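You operate a simulated robot arm through the tools that you are given. There is no shell and no other tool. Be economical: measure what you need, move in short steps, check, and stop when the job is done.

You run a simulated robot arm. Do the job below in one go: nothing can be reset, and whatever is moved stays where it is left.

Task
Zero the medium gauge on the gold reference device and put it back.
Fine: gauge the reference device, then press ZERO while it still sits there.
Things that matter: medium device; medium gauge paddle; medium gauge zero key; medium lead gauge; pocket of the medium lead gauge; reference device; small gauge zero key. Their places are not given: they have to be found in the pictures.

The check looks at the end state, three seconds after you hand in, the way a careful person would. Anything else that was tipped, shoved, dropped, spilled or broken makes it a failure.

Robot
A 7-joint arm with a two-finger parallel gripper, fixed in place. Base frame: the origin is at the foot of the arm, x ahead of it, y to its left, z up; the work surface is at about z = 92. Units: cm, rad, N and s.
With the tool pointing down near the work surface it reaches from about 24 to 68 cm from the base axis. Its first joint turns from -1.152 to 1.152 rad. Payload 2.4 kg.
The TCP is the grasp point between the finger pads, 3 cm short of the fingertips. In the tool frame z runs along the fingers and y along their closing line. The gripper opens to 9.4 cm. The fingers are 2.8 cm wide and 1 cm thick; the gripper's body (5 by 9.6 cm) begins 5.5 cm behind the TCP.
Orientation is that of the tool frame in the base frame, as a unit quaternion [x, y, z, w]. With the fingers straight down and closing along the base's y, the tool's x points along the base's -x, its y along +y and its z along -z.

Tools
- The arm moves only by the tool move_arm. Its argument "commands" is a list of rows, each a list of 3 entries, a list of its own where there are three numbers: the shift along the base's x, y, z in cm, then the turn, a rotation vector about the base's x, y, z in degrees, then the closure, from 0 (fully open) to 1 (shut). In form: [[[dx, dy, dz], [wx, wy, wz], claw], ...]. A call has 1 to 12 rows; each row shifts and turns the commanded pose from where the row before left it. A row lasts 0.2 s, in which the tool goes at most 5 cm and 0.15 rad; a call with a longer step from one row to the next is refused whole, and so is a gripper value outside its range. Where a pose cannot be reached the arm comes as near as it can. A force on the tool above 40 N (or 10 N above the force at the start of the call, whichever is more), or a blocked arm, ends the call early, and 0.2 s more pass. Each finger travels about 15.3 cm/s and halts on what it meets, pressing with about 33 N; the grip force reading is that of the motor and also rises with nothing between the fingers. The clock runs only during rows and for 0.2 s after the last one: add rows that do not move to give the fingers time. The reply holds the time, the measured pose of the TCP, the force on the tool along the base axes, the opening and the grip force, in the units named above and with some noise, with the torque about the TCP (base axes, N m) and any sound that the robot's microphone picked up, and new pictures: "show" is both (left out), scene, wrist or none.
- Cameras (640 x 400 px; columns grow to the right, rows downward): "scene" is fixed at [5.19, 49.52, 143.87]; the picture's right is [-0.53, -0.85, 0.00], its down [-0.53, 0.33, -0.78] and it looks along [0.67, -0.41, -0.62] (base axes); focal length 214 px, centre (320, 200). "wrist" rides on the gripper at [7.6, 1.4, -10.3] in the tool frame; the picture's right is [-0.18, 0.98, 0.00], its down [-0.75, -0.14, -0.64] and it looks along [-0.63, -0.12, 0.77] (tool axes); focal length 243 px, centre (320, 200).
- locate(camera, pixels): for up to 12 pixels [column, row] of the newest picture of that camera ("zoom" is the newest enlarged one), the place [x, y, z] in the base frame of the surface seen there, good to about 0.2 cm. The clock stands still meanwhile.
- zoom(camera, box): a new picture of the part [left, top, right, bottom] of that camera's present view, enlarged. The clock stands still meanwhile.
- close_job(): hands the job in; it is judged then, once.

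Work in short steps. Measure before you move; look again where a grasp or a placing could have gone wrong, and mend it. You have 80 turns and 200 pictures in all, those below and enlarged ones among them. Open the gripper and draw the arm clear of the work before you hand the job in, unless the task says otherwise; then end with one line.

The tools are called after "Request:" as name(argument=value, ...) on one line, values as JSON. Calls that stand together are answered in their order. move_arm: Moves the arm, as the interface text tells. Its arguments: {"type":"object","properties":{"commands":{"type":"array","items":{"type":"array"}},"show":{"type":"string","enum":["both","scene","wrist","none"]}},"required":["commands"]} The other tools are called the same way: locate (camera, pixels) gives the place of the surface under pixels of a picture; zoom (camera, box) takes an enlarged picture of a part of a camera's view; close_job () hands the job in.

At the start:

```text
time: 0.0
position: [33.33, 23.96, 126.03]
tcp_rot: [0.0, 1.0, 0.0, 0.0]
ft_force: [0.6, -0.2, -0.1]
torque: [0.04, 0.0, 0.0]
opening: 9.37
finger_force: 0.0
```

scene: 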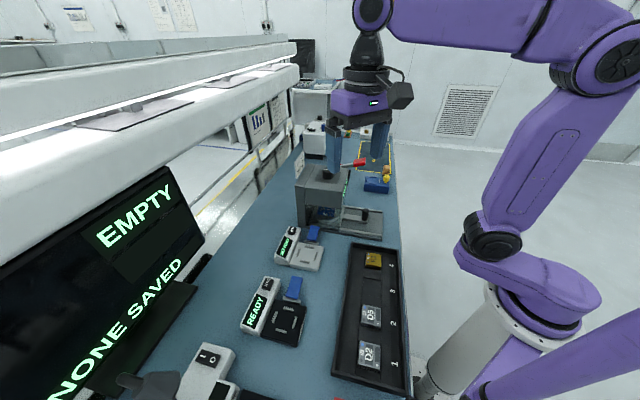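
wrist: 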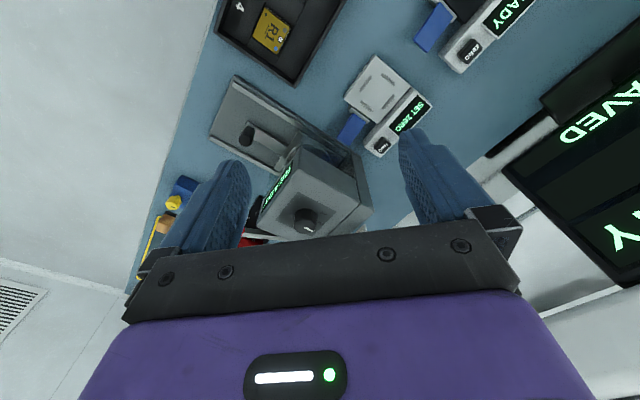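

The scene shows a tray with R1 (gold) near (372,260), gauges around (300,250) and (275,318). I zoom in to see details.

Request:
zoom(camera="scene", box=[220, 210, 420, 350])

Request:
zoom(camera="scene", box=[270, 130, 430, 250])

Request:
zoom(camera="scene", box=[100, 280, 420, 400])

Request:
zoom(camera="wrist", box=[200, 0, 560, 230])

```text
2.86 times, centred on (320, 280) of scene
```

zoom: 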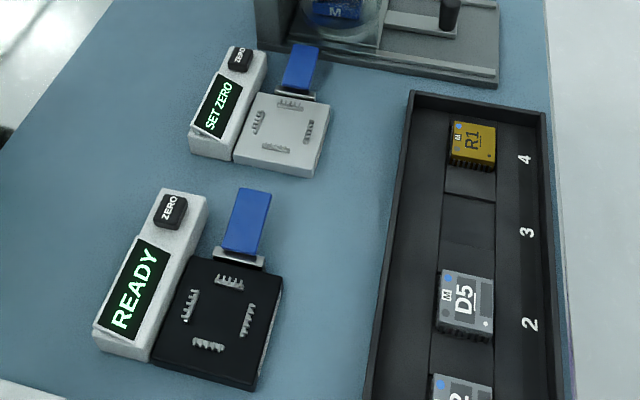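

```text
3.33 times, centred on (350, 190) of scene
```

zoom: 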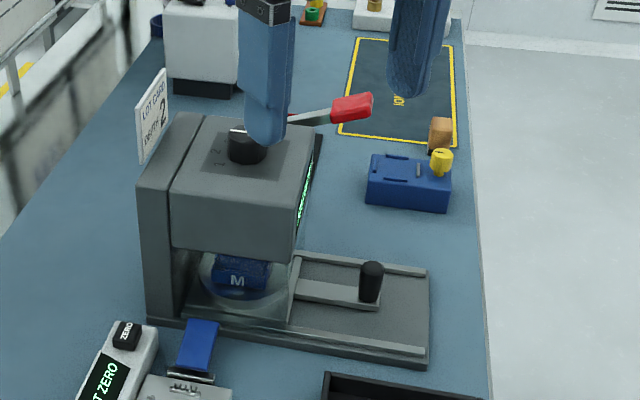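

```text
2.00 times, centred on (260, 340) of scene
```

zoom: 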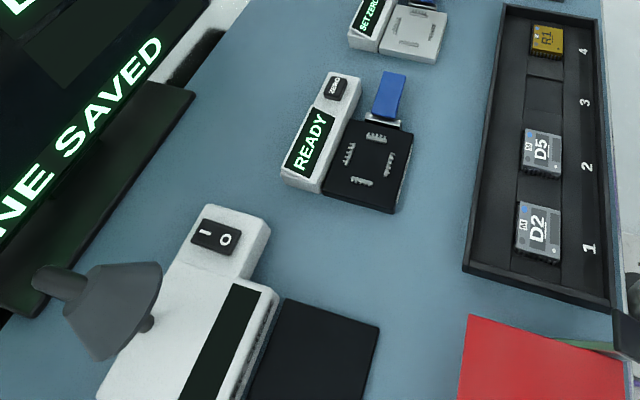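

```text
1.74 times, centred on (380, 115) of wrist
```

zoom: 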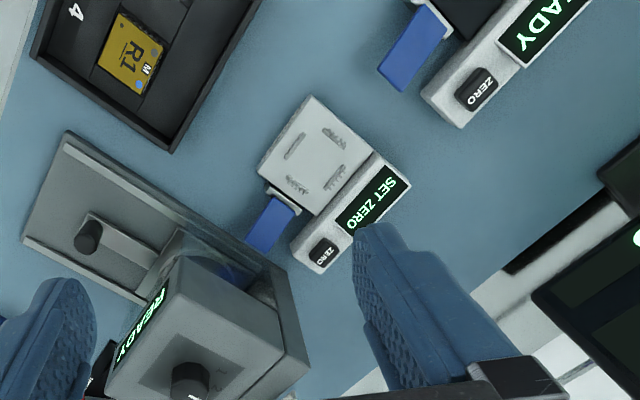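

I need the pocket sizes and labels of both gauges and of the devices. Zooming closer.

Request:
zoom(camera="scene", box=[270, 220, 334, 275])

Request:
zoom(camera="scene", box=[236, 270, 316, 350])

Request:
zoom(camera="scene", box=[330, 240, 410, 390])

Request:
zoom(camera="wrist", box=[230, 0, 310, 60])

```text
7.27 times, centred on (302, 248) of scene
```

zoom: 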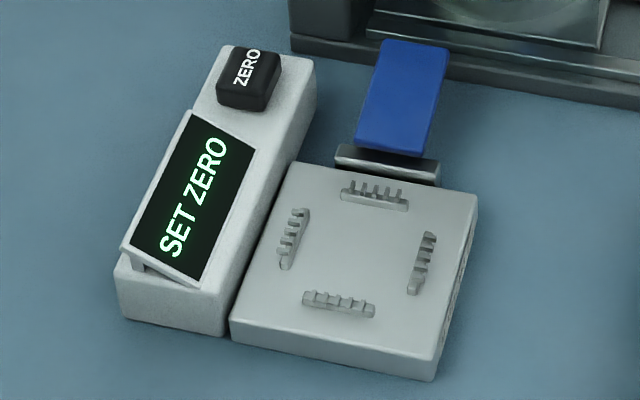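

```text
5.00 times, centred on (276, 310) of scene
```

zoom: 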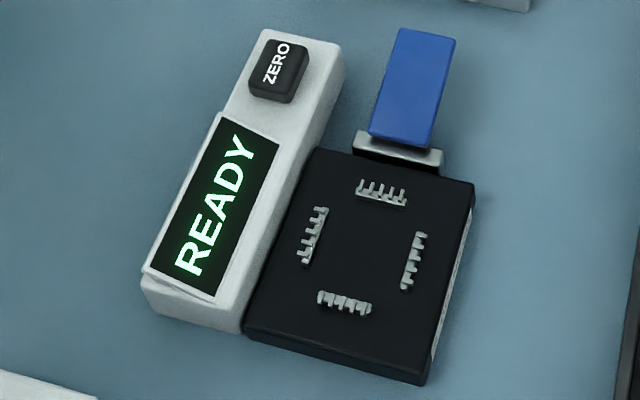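

```text
2.67 times, centred on (370, 315) of scene
```

zoom: 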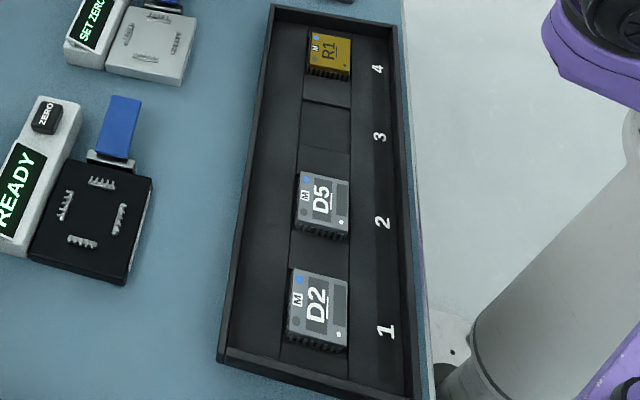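

```text
6.67 times, centred on (270, 30) of wrist
```

zoom: 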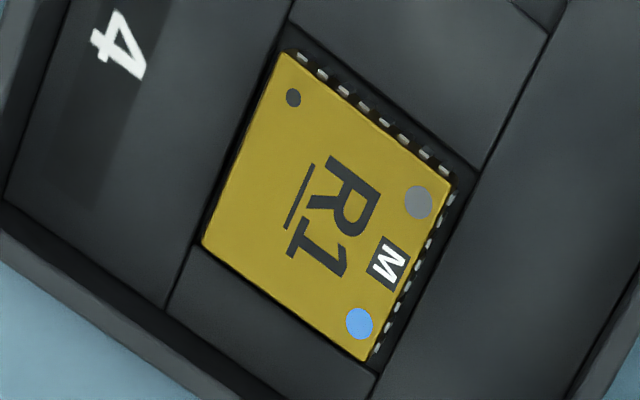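

Locating gauge and device features from the zoomed views' pixels in the scene picture.

Request:
zoom(camera="scene", box=[270, 220, 334, 275])

Request:
locate(camera="zoom", pixels=[[375, 195], [292, 238], [424, 262], [338, 302], [355, 250], [385, 162], [375, 145], [412, 45], [245, 65], [290, 165], [476, 200], [430, 365]])

Request:
zoom(camera="scene", box=[236, 270, 316, 350])

Request:
locate(camera="zoom", pixels=[[382, 195], [312, 235], [414, 260], [343, 302], [362, 250], [398, 158], [415, 50], [275, 70], [470, 185]])

Request:
zoom(camera="scene", box=[350, 240, 400, 280])

```text
7.27 times, centred on (302, 248) of scene
```

zoom: 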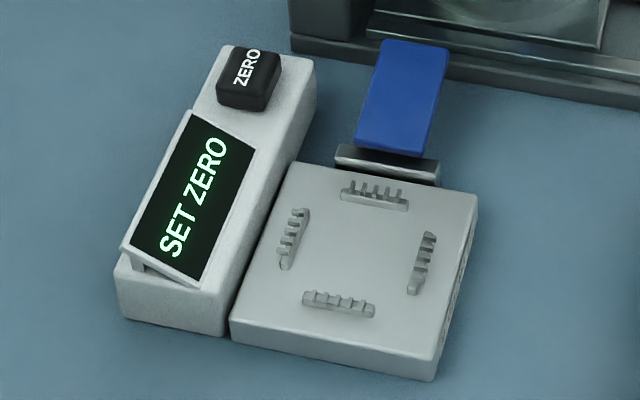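

```text
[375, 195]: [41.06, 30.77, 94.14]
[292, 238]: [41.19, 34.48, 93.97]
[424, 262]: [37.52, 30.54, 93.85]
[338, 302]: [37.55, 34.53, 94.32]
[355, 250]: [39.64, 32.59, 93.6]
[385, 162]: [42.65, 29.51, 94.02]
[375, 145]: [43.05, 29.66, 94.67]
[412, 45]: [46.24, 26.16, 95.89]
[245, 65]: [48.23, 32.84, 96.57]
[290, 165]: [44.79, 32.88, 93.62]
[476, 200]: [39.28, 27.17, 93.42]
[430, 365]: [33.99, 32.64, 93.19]
```

```text
5.00 times, centred on (276, 310) of scene
```

zoom: 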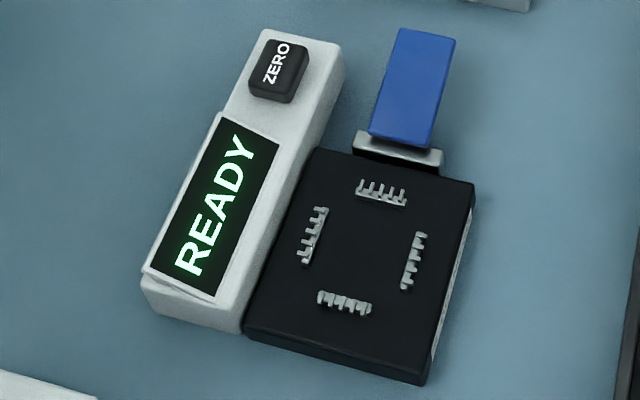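

```text
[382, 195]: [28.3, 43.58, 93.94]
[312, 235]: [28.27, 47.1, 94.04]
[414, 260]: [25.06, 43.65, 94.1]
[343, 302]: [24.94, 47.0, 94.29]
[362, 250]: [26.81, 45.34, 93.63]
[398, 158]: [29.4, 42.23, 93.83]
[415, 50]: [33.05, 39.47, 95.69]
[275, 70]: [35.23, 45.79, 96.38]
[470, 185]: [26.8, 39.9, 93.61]
```

```text
10.00 times, centred on (375, 260) of scene
```

zoom: 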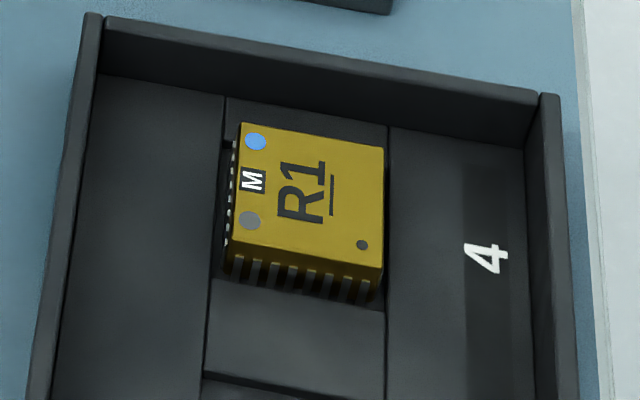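

Pocket spans: white ≈5.3, black ≈4.75, so white looks medium. Measure R1 and D5/D2.

Request:
locate(camera="zoom", pixels=[[242, 125], [381, 148], [378, 266], [233, 250], [308, 195], [255, 141], [249, 220], [361, 245], [310, 340], [300, 288], [96, 20], [545, 95]])

Request:
zoom(camera="scene", box=[345, 295, 405, 375])

Request:
zoom(camera="scene", box=[305, 240, 325, 275])

```text
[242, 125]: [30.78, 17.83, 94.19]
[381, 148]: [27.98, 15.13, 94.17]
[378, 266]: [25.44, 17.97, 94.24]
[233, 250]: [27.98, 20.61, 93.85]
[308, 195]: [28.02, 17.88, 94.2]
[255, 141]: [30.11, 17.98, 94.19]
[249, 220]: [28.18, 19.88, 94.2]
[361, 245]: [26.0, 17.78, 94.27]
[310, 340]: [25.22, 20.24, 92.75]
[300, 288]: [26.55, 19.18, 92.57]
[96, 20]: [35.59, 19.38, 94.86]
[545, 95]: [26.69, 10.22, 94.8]
```

```text
5.00 times, centred on (375, 335) of scene
```

zoom: 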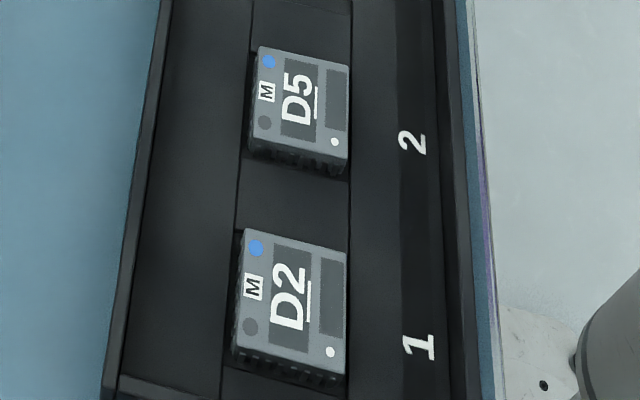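

```text
11.43 times, centred on (315, 258) of scene
```

zoom: 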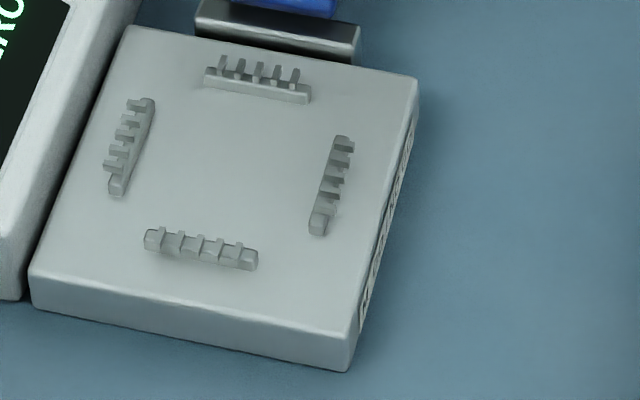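

Both gauges have text on their side face toward the robot; I need the wrist camera there. First I check where the press is, then turn the tool +45° about z and descend partially.

Request:
locate(camera="scene", pixels=[[310, 168], [345, 175], [382, 237], [307, 223], [355, 162], [365, 213], [375, 186]])

Request:
move_arm(commands=[[[0, 0, -3], [0, 0, 7.5], 0], [[0, 0, -3], [0, 0, 7.5], 0], [[0, 0, -3], [0, 0, 7.5], 0], [[-1, 0, -2], [0, 0, 7.5], 0], [[-1, 0, -2], [0, 0, 7.5], 0], [[0, 0, -2], [0, 0, 7.5], 0]])

```text
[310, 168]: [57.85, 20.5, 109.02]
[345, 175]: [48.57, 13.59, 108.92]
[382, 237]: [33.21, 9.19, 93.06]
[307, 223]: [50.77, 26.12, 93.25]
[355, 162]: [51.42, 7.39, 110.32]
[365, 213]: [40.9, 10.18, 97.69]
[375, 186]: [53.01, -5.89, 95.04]
```

```text
time: 1.4
position: [31.44, 23.9, 110.99]
tcp_rot: [-0.383, 0.924, 0.0, -0.001]
ft_force: [0.7, -0.7, 0.0]
torque: [0.0, -0.01, 0.0]
opening: 9.4
finger_force: 0.0
```

scene: 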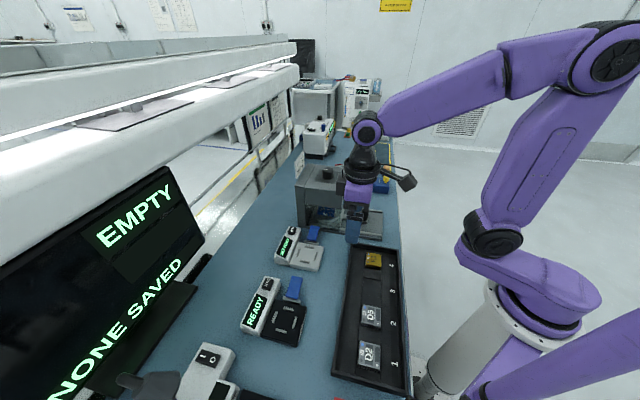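
wrist: 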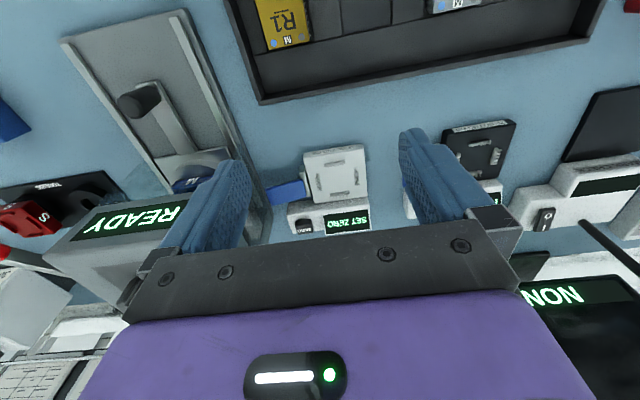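

The wrist view now shows both side labels at (335,148) and (480,125); zooming on them.

Request:
zoom(camera="wrist", box=[260, 130, 390, 240])

Request:
zoom(camera="wrist", box=[430, 110, 530, 190])

Request:
zoom(camera="wrist", box=[240, 0, 330, 60])

```text
3.64 times, centred on (325, 185) of wrist
```

zoom: 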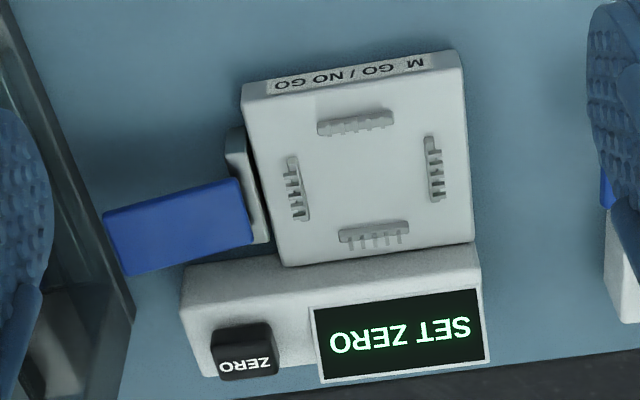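

```text
5.00 times, centred on (480, 150) of wrist
```

zoom: 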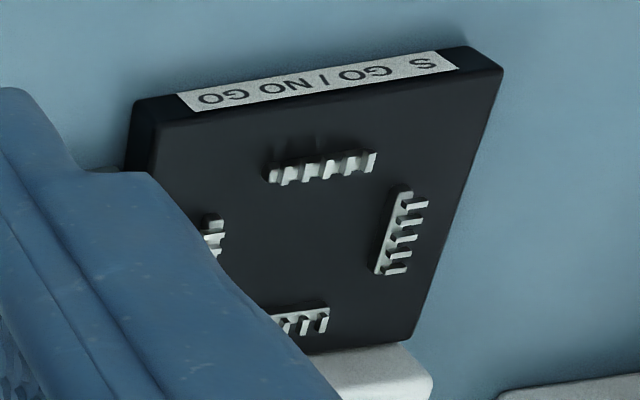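

```text
6.67 times, centred on (285, 30) of wrist
```

zoom: 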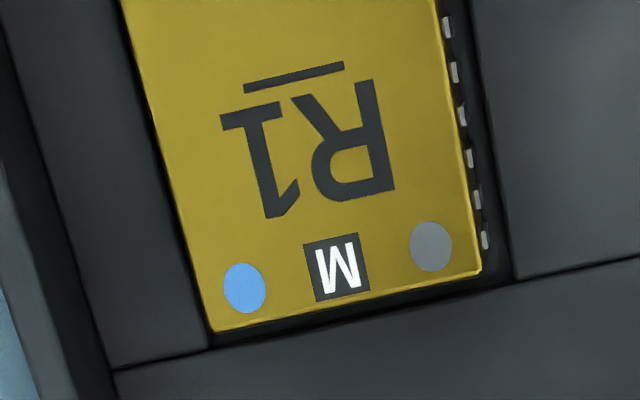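

White gauge is labelled "M GO/NO GO", so it's the medium one; black is S. Now I move over R1 (28.1,17.85) to inspect how its leads sit.

Request:
move_arm(commands=[[[-1.2, -2, -2], [0, 0, 0], 0], [[-1.1, -2, -2], [0, 0, 0], 0], [[-1.0, -2, -3], [0, 0, 0], 0], [[0, 0, -3], [0, 0, 0], 0]], show="wrist")

```text
time: 2.4
position: [28.21, 18.09, 101.1]
tcp_rot: [-0.383, 0.924, 0.0, 0.0]
ft_force: [0.6, 0.4, -0.1]
torque: [0.01, 0.01, 0.02]
opening: 9.41
finger_force: 0.0
```

wrist: 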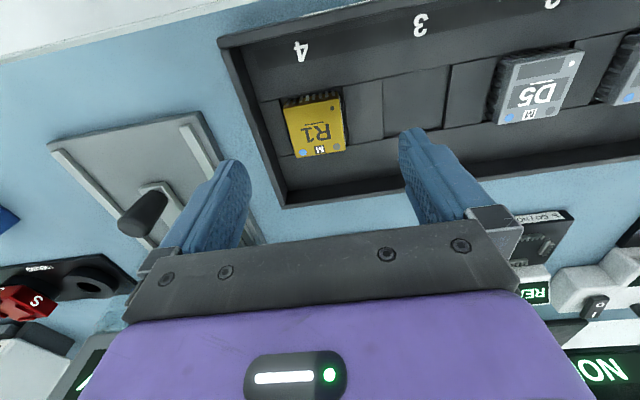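

R1 is at (315,125) between the fingers; zooming on it.

Request:
zoom(camera="wrist", box=[255, 70, 385, 190])

Request:
locate(camera="zoom", pixels=[[130, 170], [395, 135], [430, 355], [190, 430], [150, 120], [280, 250], [480, 200], [60, 250]])

```text
3.33 times, centred on (320, 130) of wrist
```

zoom: 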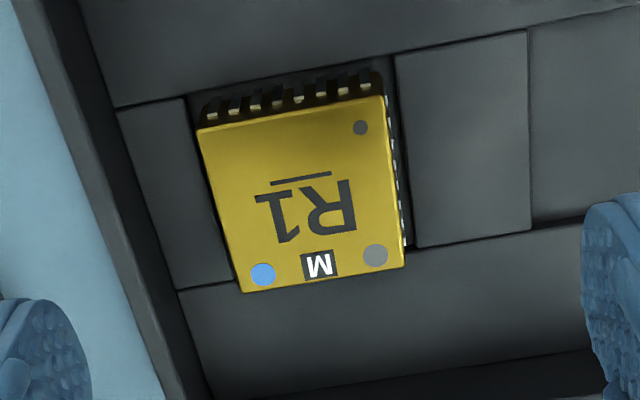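

```text
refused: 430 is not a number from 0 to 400
```

Measuring body corners and the neighbouring blocks' heights.

Request:
locate(camera="zoom", pixels=[[200, 131], [383, 97], [404, 266], [243, 290], [300, 200], [155, 190], [470, 140], [400, 240], [140, 60], [320, 350], [560, 120]])

```text
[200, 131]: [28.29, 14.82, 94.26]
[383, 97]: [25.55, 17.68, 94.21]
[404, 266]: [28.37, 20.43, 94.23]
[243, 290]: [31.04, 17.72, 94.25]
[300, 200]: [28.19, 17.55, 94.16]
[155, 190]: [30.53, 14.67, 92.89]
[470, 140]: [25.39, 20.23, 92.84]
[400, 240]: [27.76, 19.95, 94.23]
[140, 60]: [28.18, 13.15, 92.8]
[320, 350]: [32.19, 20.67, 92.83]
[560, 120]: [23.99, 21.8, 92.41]
```

R1 body is 3.95 cm square, centre (28.31,17.66), top 94.2, aligned with the tool. The gauge combs are ~0.7 high, so I'll grip only the top ~0.6 cm: TCP z ≈ 96.65, with opening ≈4.8 to stay inside the tray wall.

Request:
move_arm(commands=[[[0.1, -0.43, 0], [0, 0, 0], 0.48], [[0, 0, -1], [0, 0, 0], 0.48], [[0, 0, -1], [0, 0, 0], 0.48], [[0, 0, 0], [0, 0, 0], 0.48]])

Request:
zoom(camera="wrist", box=[225, 80, 415, 230])

```text
time: 3.4
position: [28.21, 17.73, 99.03]
tcp_rot: [-0.383, 0.924, 0.0, 0.0]
ft_force: [0.0, 0.1, 0.5]
torque: [0.01, -0.01, -0.02]
opening: 4.88
finger_force: 0.1
```

scene: 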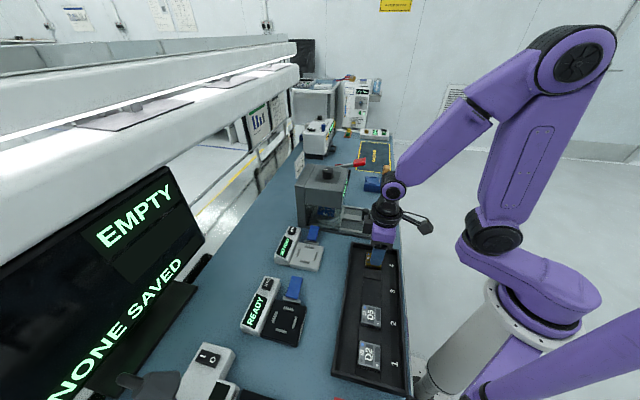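
wrist: 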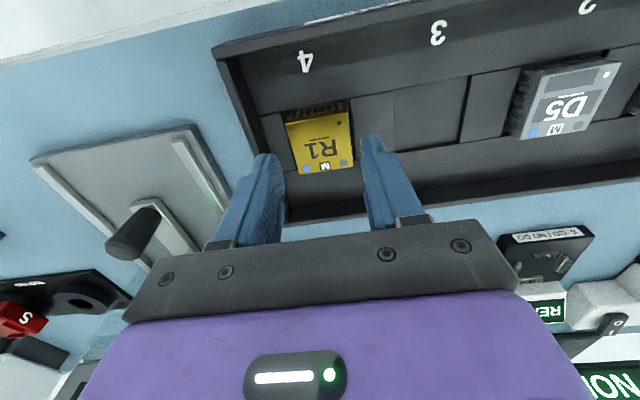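

```text
2.67 times, centred on (320, 155) of wrist
```

zoom: 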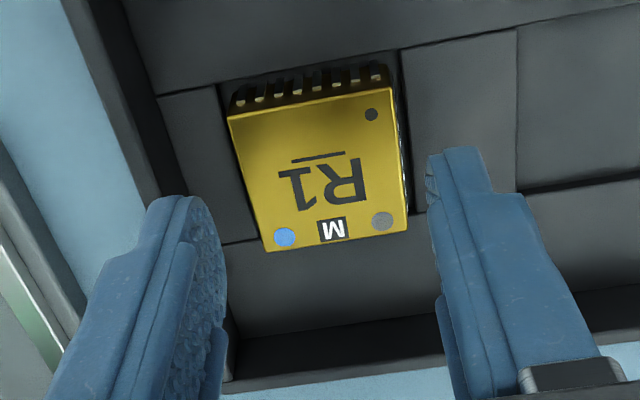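

Fingers straddle R1 symmetrically (tips at cols 265 and 372, device 285–350). Descend to 96.65 and close.

Request:
move_arm(commands=[[[0.05, -0.05, -1.2], [0, 0, 0], 0.48], [[0, 0, -1.18], [0, 0, 0], 0.48], [[0, 0, 0], [0, 0, 0], 0.48], [[0, 0, 0], [0, 0, 0], 0.7], [[0, 0, 0], [0, 0, 0], 0.7], [[0, 0, 0], [0, 0, 0], 0.7]])

Request:
zoom(camera="wrist", box=[225, 80, 415, 230])

```text
time: 4.8
position: [28.15, 17.41, 96.71]
tcp_rot: [-0.383, 0.924, 0.0, 0.0]
ft_force: [-0.5, 0.7, -0.4]
torque: [-0.02, -0.03, -0.03]
opening: 4.09
finger_force: 33.1
```

scene: 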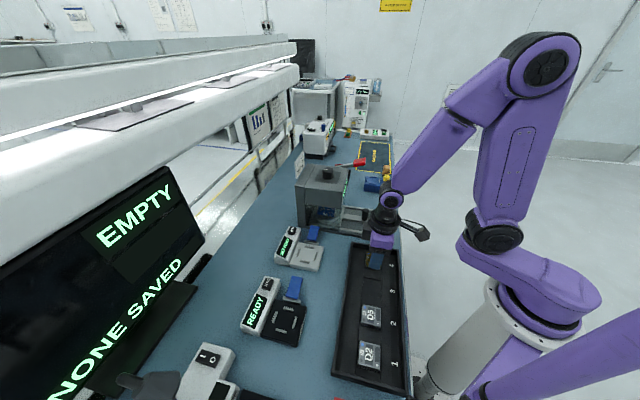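
wrist: 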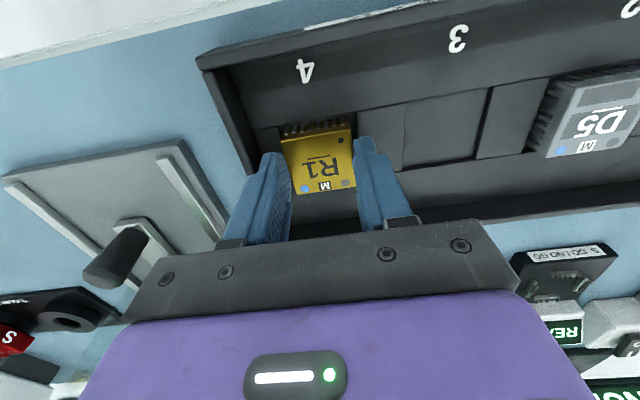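

```text
2.67 times, centred on (320, 155) of wrist
```

zoom: 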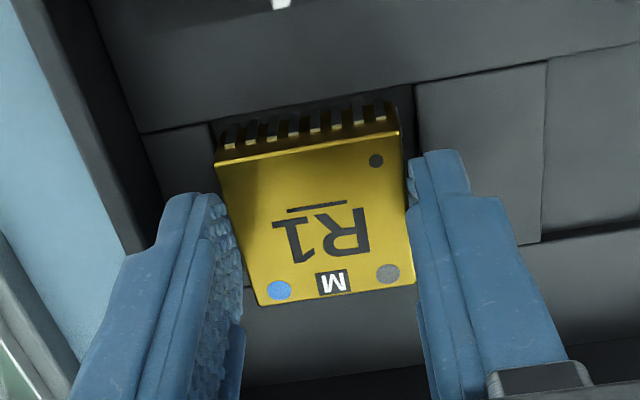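

Grip holds at 4.09 cm with 33 N. Lift slightly and then locate the device relative to the TCP.

Request:
move_arm(commands=[[[0, 0, 1], [0, 0, 0], 0.7], [[0, 0, 2], [0, 0, 0], 0.7], [[0, 0, 2], [0, 0, 0], 0.7], [[0, 0, 2], [0, 0, 0], 0.7], [[0, 0, 0], [0, 0, 0], 0.7]], show="wrist")

Request:
zoom(camera="wrist", box=[225, 80, 415, 230])

Request:
locate(camera="zoom", pixels=[[222, 166], [395, 137], [412, 280], [265, 303], [312, 220]])

```text
time: 6.0
position: [28.06, 17.47, 103.78]
tcp_rot: [-0.382, 0.924, -0.001, 0.0]
ft_force: [-0.2, -0.1, -0.6]
torque: [0.0, 0.0, 0.02]
opening: 4.07
finger_force: 33.4
```

wrist: 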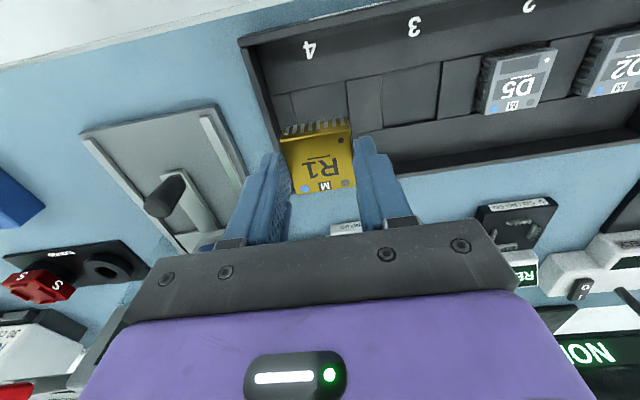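

```text
2.67 times, centred on (320, 155) of wrist
```

zoom: 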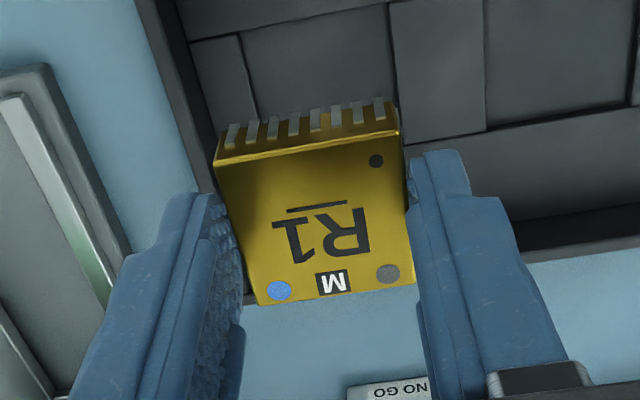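

```text
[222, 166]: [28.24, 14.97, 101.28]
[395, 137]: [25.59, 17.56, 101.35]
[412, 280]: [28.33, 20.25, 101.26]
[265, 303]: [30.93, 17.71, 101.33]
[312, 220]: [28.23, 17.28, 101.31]
```

Device centre is offset (+0.21,+0.15,-2.48) from the TCP. Move so it is over the gauge centre (≈39.33,32.58), staying high, stopping slightly toward the robot to view the pocket.

Request:
move_arm(commands=[[[2, 3, 0], [0, 0, 0], 0.7], [[2, 3, 0], [0, 0, 0], 0.7], [[2, 3, 0], [0, 0, 0], 0.7], [[2, 3, 0], [0, 0, 0], 0.7], [[1.6, 1.6, 0], [0, 0, 0], 0.7], [[0, 0, 0], [0, 0, 0], 0.7]])

Request:
zoom(camera="wrist", box=[200, 60, 440, 250])

```text
time: 7.4
position: [37.84, 31.05, 103.49]
tcp_rot: [-0.383, 0.924, 0.0, 0.0]
ft_force: [0.6, 0.7, -1.1]
torque: [-0.02, -0.01, 0.01]
opening: 4.09
finger_force: 32.4
```

scene: 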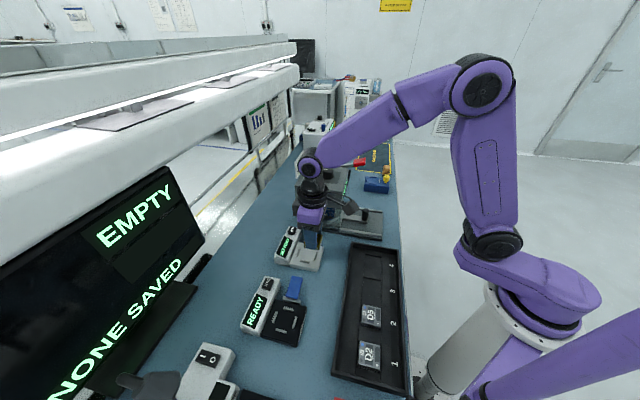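
wrist: 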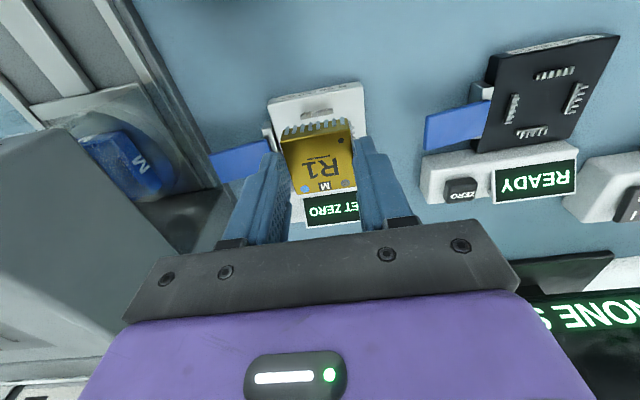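

```text
2.11 times, centred on (320, 155) of wrist
```

zoom: 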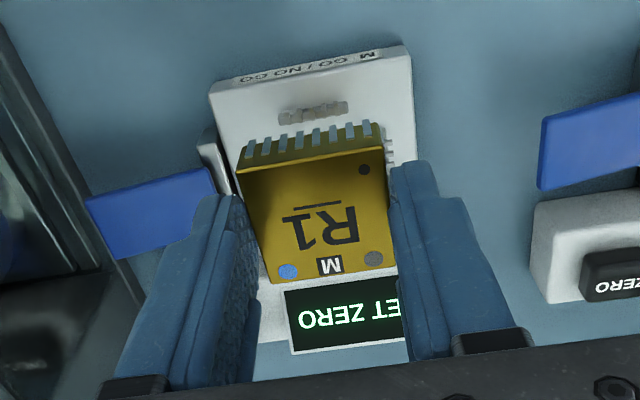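

Pocket hidden by R1, but the front comb and plate edge are visible; I locate them for a wrist-based cross-check with the device corners.

Request:
zoom(camera="wrist", box=[260, 70, 380, 145])

Request:
zoom(camera="scene", box=[265, 215, 345, 280])

```text
5.33 times, centred on (320, 108) of wrist
```

zoom: 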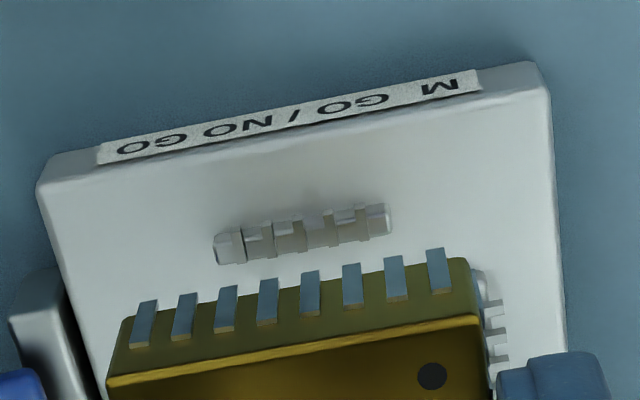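

```text
6.15 times, centred on (305, 248) of scene
```

zoom: 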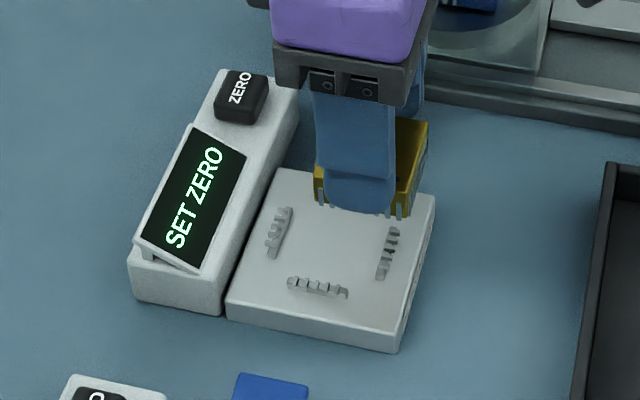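

To see the whole pocket from the wrist, I move 3 cm further in +x,+y (device bottom ≈99.4, clear of the 97 display).

Request:
move_arm(commands=[[[2, 2, 0.5], [0, 0, 0], 0.7], [[2, 2, 0.5], [0, 0, 0], 0.7], [[0, 0, 0], [0, 0, 0], 0.7]], show="wrist")

Request:
zoom(camera="wrist", box=[250, 0, 410, 100])

```text
time: 8.2
position: [41.83, 35.08, 104.82]
tcp_rot: [-0.382, 0.924, 0.0, 0.0]
ft_force: [-0.1, -0.4, 0.0]
torque: [0.01, 0.0, -0.02]
opening: 4.1
finger_force: 33.3
```

wrist: 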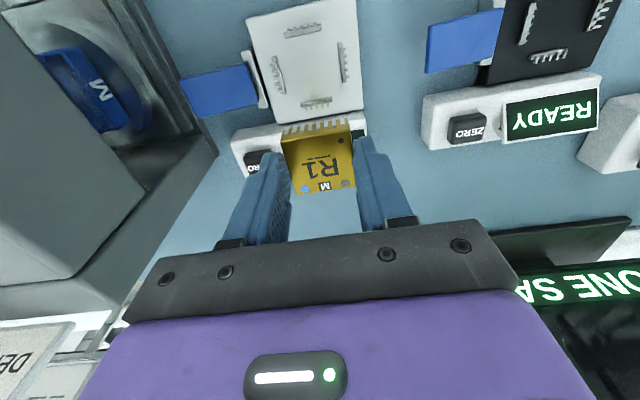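

```text
4.00 times, centred on (330, 50) of wrist
```

zoom: 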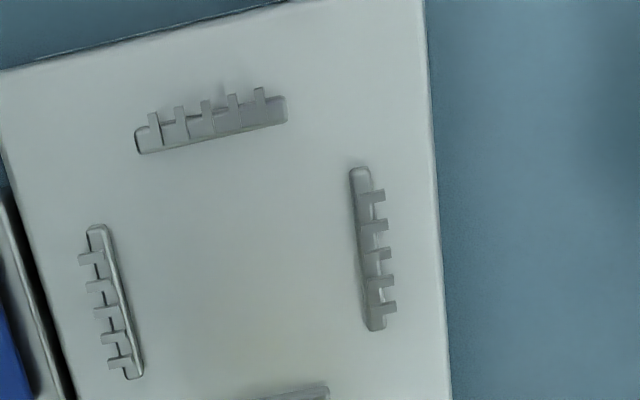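

All four combs visible with teeth outward; locate their inner edges.

Request:
zoom(camera="wrist", box=[240, 5, 380, 125])

Request:
locate(camera="wrist", pixels=[[286, 37], [320, 30], [274, 58], [281, 92], [340, 45], [344, 80], [302, 105], [330, 98], [310, 65], [303, 33], [278, 75], [342, 63]])

```text
3.33 times, centred on (310, 65) of wrist
```

zoom: 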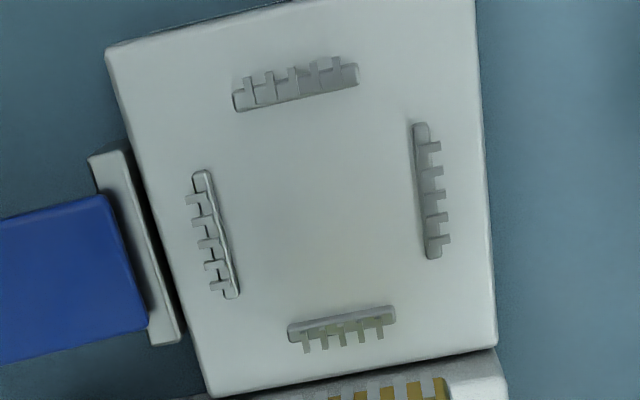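

```text
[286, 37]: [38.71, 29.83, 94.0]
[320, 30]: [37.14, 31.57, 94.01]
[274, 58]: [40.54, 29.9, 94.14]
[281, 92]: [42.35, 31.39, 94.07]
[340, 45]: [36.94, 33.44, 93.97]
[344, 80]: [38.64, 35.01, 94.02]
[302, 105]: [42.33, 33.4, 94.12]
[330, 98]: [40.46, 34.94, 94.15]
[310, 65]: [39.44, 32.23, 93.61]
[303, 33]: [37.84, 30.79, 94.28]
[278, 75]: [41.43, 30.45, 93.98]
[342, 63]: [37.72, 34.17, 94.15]
```

Wrist-based pocket centre is (39.64,32.44), plate z 93.6, combs top ~94.2. Locating the device's corners in this same view for the relative move.

Request:
zoom(camera="wrist", box=[225, 80, 415, 230])

Request:
locate(camera="zoom", pixels=[[222, 166], [395, 137], [412, 280], [265, 303], [232, 135], [380, 108]])

```text
2.67 times, centred on (320, 155) of wrist
```

zoom: 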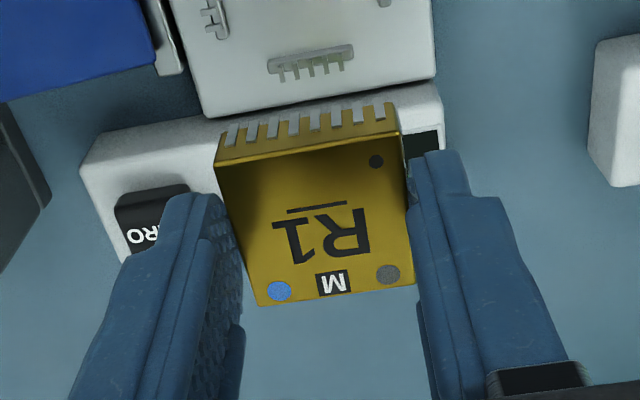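

```text
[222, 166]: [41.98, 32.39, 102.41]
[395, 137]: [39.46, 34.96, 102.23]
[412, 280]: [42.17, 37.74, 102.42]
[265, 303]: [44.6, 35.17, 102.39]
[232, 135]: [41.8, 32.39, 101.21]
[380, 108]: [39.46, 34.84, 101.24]
```

Device centre is (42.05,35.07); the relative move to the pocket is (-2.41,-2.63). Then lower by 5 to hover and check.

Request:
move_arm(commands=[[[-1.2, -1.3, 0], [0, 0, 0], 0.7], [[-1.21, -1.33, 0], [0, 0, 0], 0.7], [[0, 0, -2], [0, 0, 0], 0.7], [[0, 0, -2], [0, 0, 0], 0.7], [[0, 0, -1.2], [0, 0, 0], 0.7], [[0, 0, 0], [0, 0, 0], 0.7]])

Request:
zoom(camera="wrist", box=[225, 70, 415, 220])

Request:
zoom(camera="scene", box=[265, 215, 345, 280])

```text
time: 9.6
position: [39.28, 32.4, 99.43]
tcp_rot: [-0.383, 0.924, 0.0, 0.001]
ft_force: [0.0, -0.3, 0.3]
torque: [-0.02, 0.04, 0.0]
opening: 4.06
finger_force: 32.5
```

scene: 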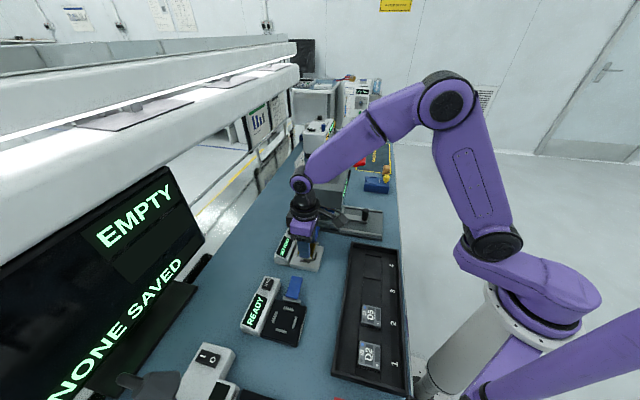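
wrist: 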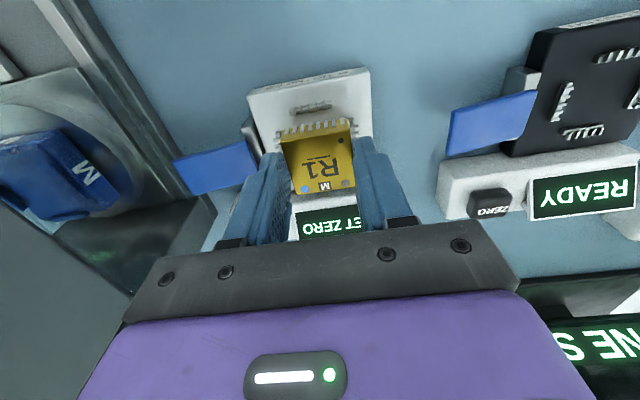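

```text
2.67 times, centred on (320, 145) of wrist
```

zoom: 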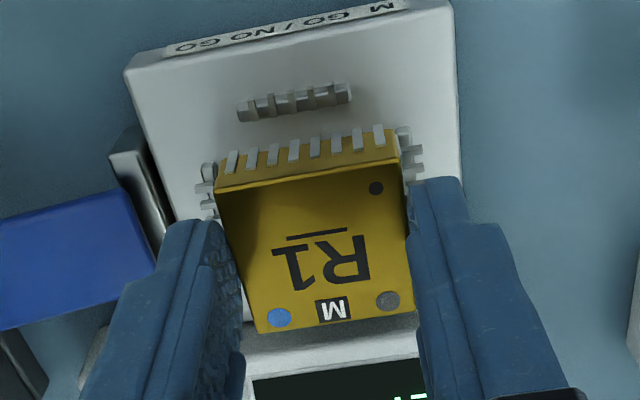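

```text
6.15 times, centred on (305, 248) of scene
```

zoom: 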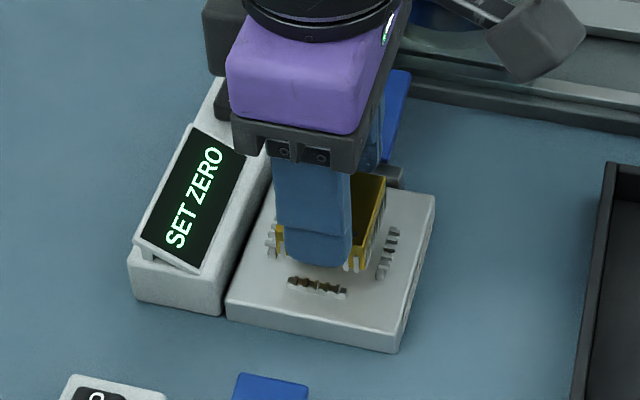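

Aligned between the left and right combs. Lower 1.1 cm and check.

Request:
move_arm(commands=[[[0, 0, -0.6], [0, 0, 0], 0.7], [[0, 0, -0.5], [0, 0, 0], 0.7], [[0, 0, 0], [0, 0, 0], 0.7]], show="wrist")

Request:
zoom(camera="wrist", box=[225, 70, 415, 220])

Request:
zoom(camera="scene", box=[285, 235, 325, 275])

```text
time: 10.4
position: [39.36, 32.57, 98.3]
tcp_rot: [-0.383, 0.924, 0.0, 0.0]
ft_force: [0.8, 0.7, -0.6]
torque: [-0.01, -0.02, 0.02]
opening: 4.09
finger_force: 33.0
```

wrist: 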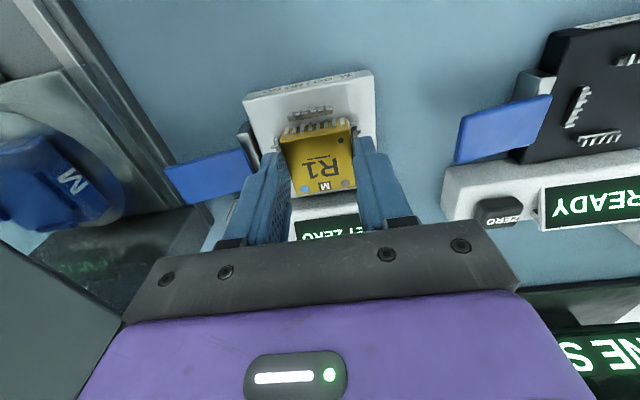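

```text
2.67 times, centred on (320, 145) of wrist
```

zoom: 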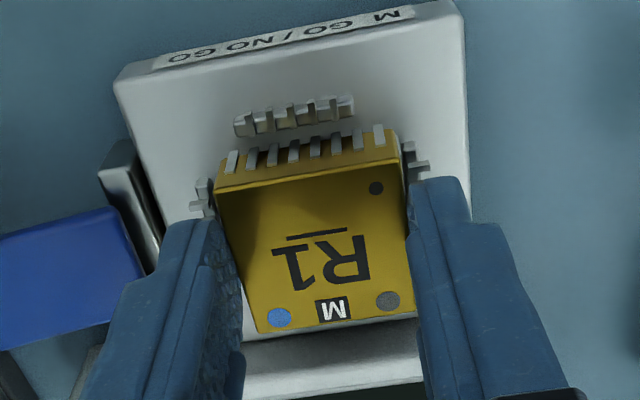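

```text
10.00 times, centred on (305, 255) of scene
```

zoom: 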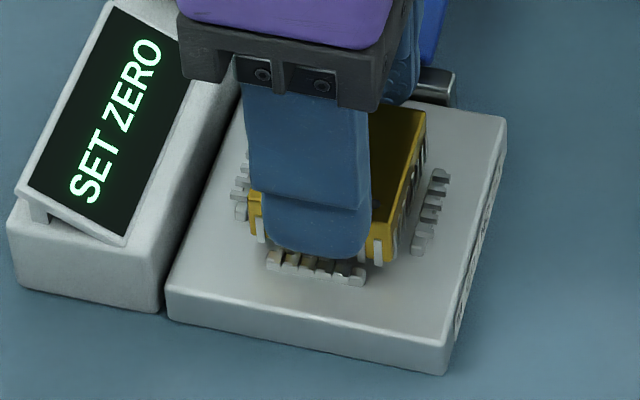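

Checking centring by locating visible comb parts and device corners in this wrist view.

Request:
locate(camera="wrist", pixels=[[314.5, 115], [313, 109], [311, 118]])

Request:
zoom(camera="wrist", box=[275, 90, 395, 165])

```text
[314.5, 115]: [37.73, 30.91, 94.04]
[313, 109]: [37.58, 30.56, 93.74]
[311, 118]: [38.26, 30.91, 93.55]
```

```text
5.33 times, centred on (335, 128) of wrist
```

zoom: 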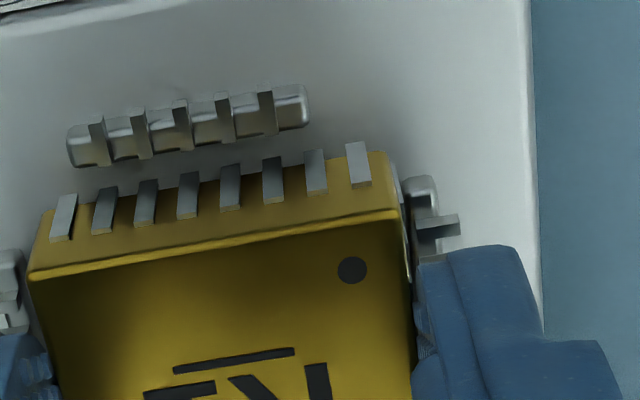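

Request:
locate(camera="zoom", pixels=[[70, 145], [305, 95], [8, 265], [420, 190], [30, 273], [396, 212], [52, 232], [365, 180], [185, 140], [415, 245]])

Request:
zoom(camera="wrist", box=[275, 90, 395, 215])

```text
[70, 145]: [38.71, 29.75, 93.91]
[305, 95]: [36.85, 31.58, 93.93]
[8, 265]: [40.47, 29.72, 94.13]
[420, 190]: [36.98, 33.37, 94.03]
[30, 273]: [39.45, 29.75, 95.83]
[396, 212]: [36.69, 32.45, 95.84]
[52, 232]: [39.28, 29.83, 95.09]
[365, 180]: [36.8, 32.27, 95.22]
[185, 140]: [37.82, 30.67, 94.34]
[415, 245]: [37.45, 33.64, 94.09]
```

```text
3.20 times, centred on (335, 152) of wrist
```

zoom: 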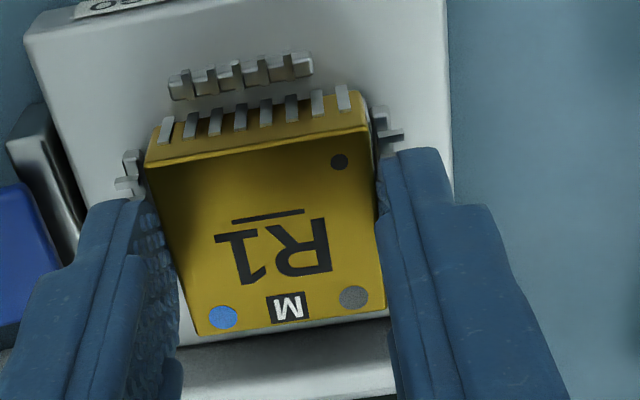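

R1 is ~0.12 off along (-x,+y) only. Correct by (0.08,-0.08) and lower gradually to contact.

Request:
move_arm(commands=[[[0.08, -0.08, 0], [0, 0, 0], 0.7], [[0, 0, -0.2], [0, 0, 0], 0.7], [[0, 0, -0.15], [0, 0, 0], 0.7], [[0, 0, -0.1], [0, 0, 0], 0.7], [[0, 0, 0], [0, 0, 0], 0.7]], show="wrist")

Request:
zoom(camera="scene", box=[285, 235, 325, 275])

```text
time: 11.6
position: [39.32, 32.49, 97.81]
tcp_rot: [-0.383, 0.924, 0.0, 0.0]
ft_force: [0.4, -0.9, 0.2]
torque: [0.0, -0.03, 0.02]
opening: 4.09
finger_force: 33.1
```

wrist: 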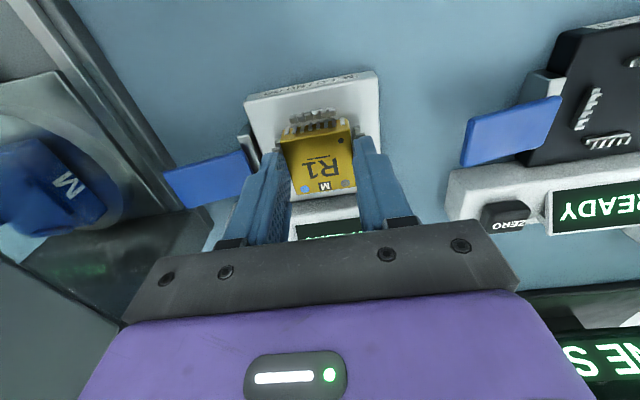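

```text
10.00 times, centred on (305, 255) of scene
```

zoom: 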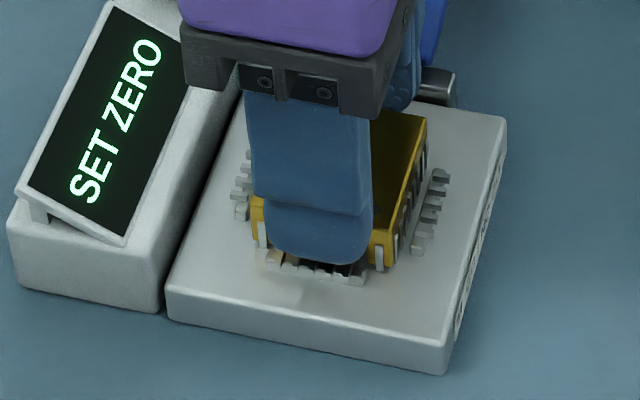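

Lead tips are nearly at the plate, no contact force yet. Lower in tiny steps.

Request:
move_arm(commands=[[[0, 0, -0.1], [0, 0, 0], 0.7], [[0, 0, -0.1], [0, 0, 0], 0.7], [[0, 0, 0], [0, 0, 0], 0.7]], show="wrist")

Request:
zoom(camera="wrist", box=[275, 90, 395, 165])

Request:
zoom(camera="scene", box=[285, 235, 325, 275])

```text
time: 12.4
position: [39.5, 32.57, 97.82]
tcp_rot: [-0.383, 0.924, 0.0, 0.001]
ft_force: [-4.2, -4.3, 23.3]
torque: [-0.21, 0.21, -0.02]
opening: 4.08
finger_force: 32.9
```

wrist: 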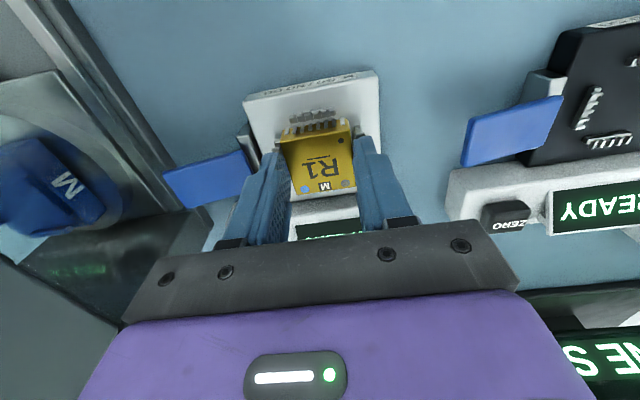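

```text
5.33 times, centred on (335, 128) of wrist
```

zoom: 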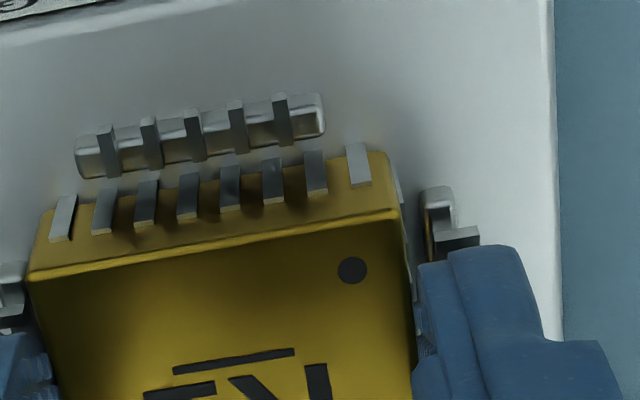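

```text
10.00 times, centred on (305, 255) of scene
```

zoom: 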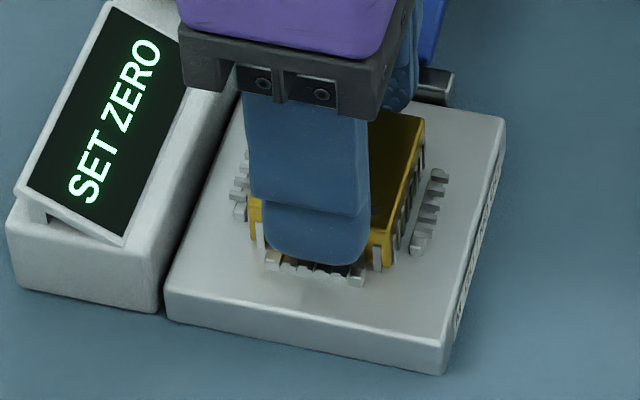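

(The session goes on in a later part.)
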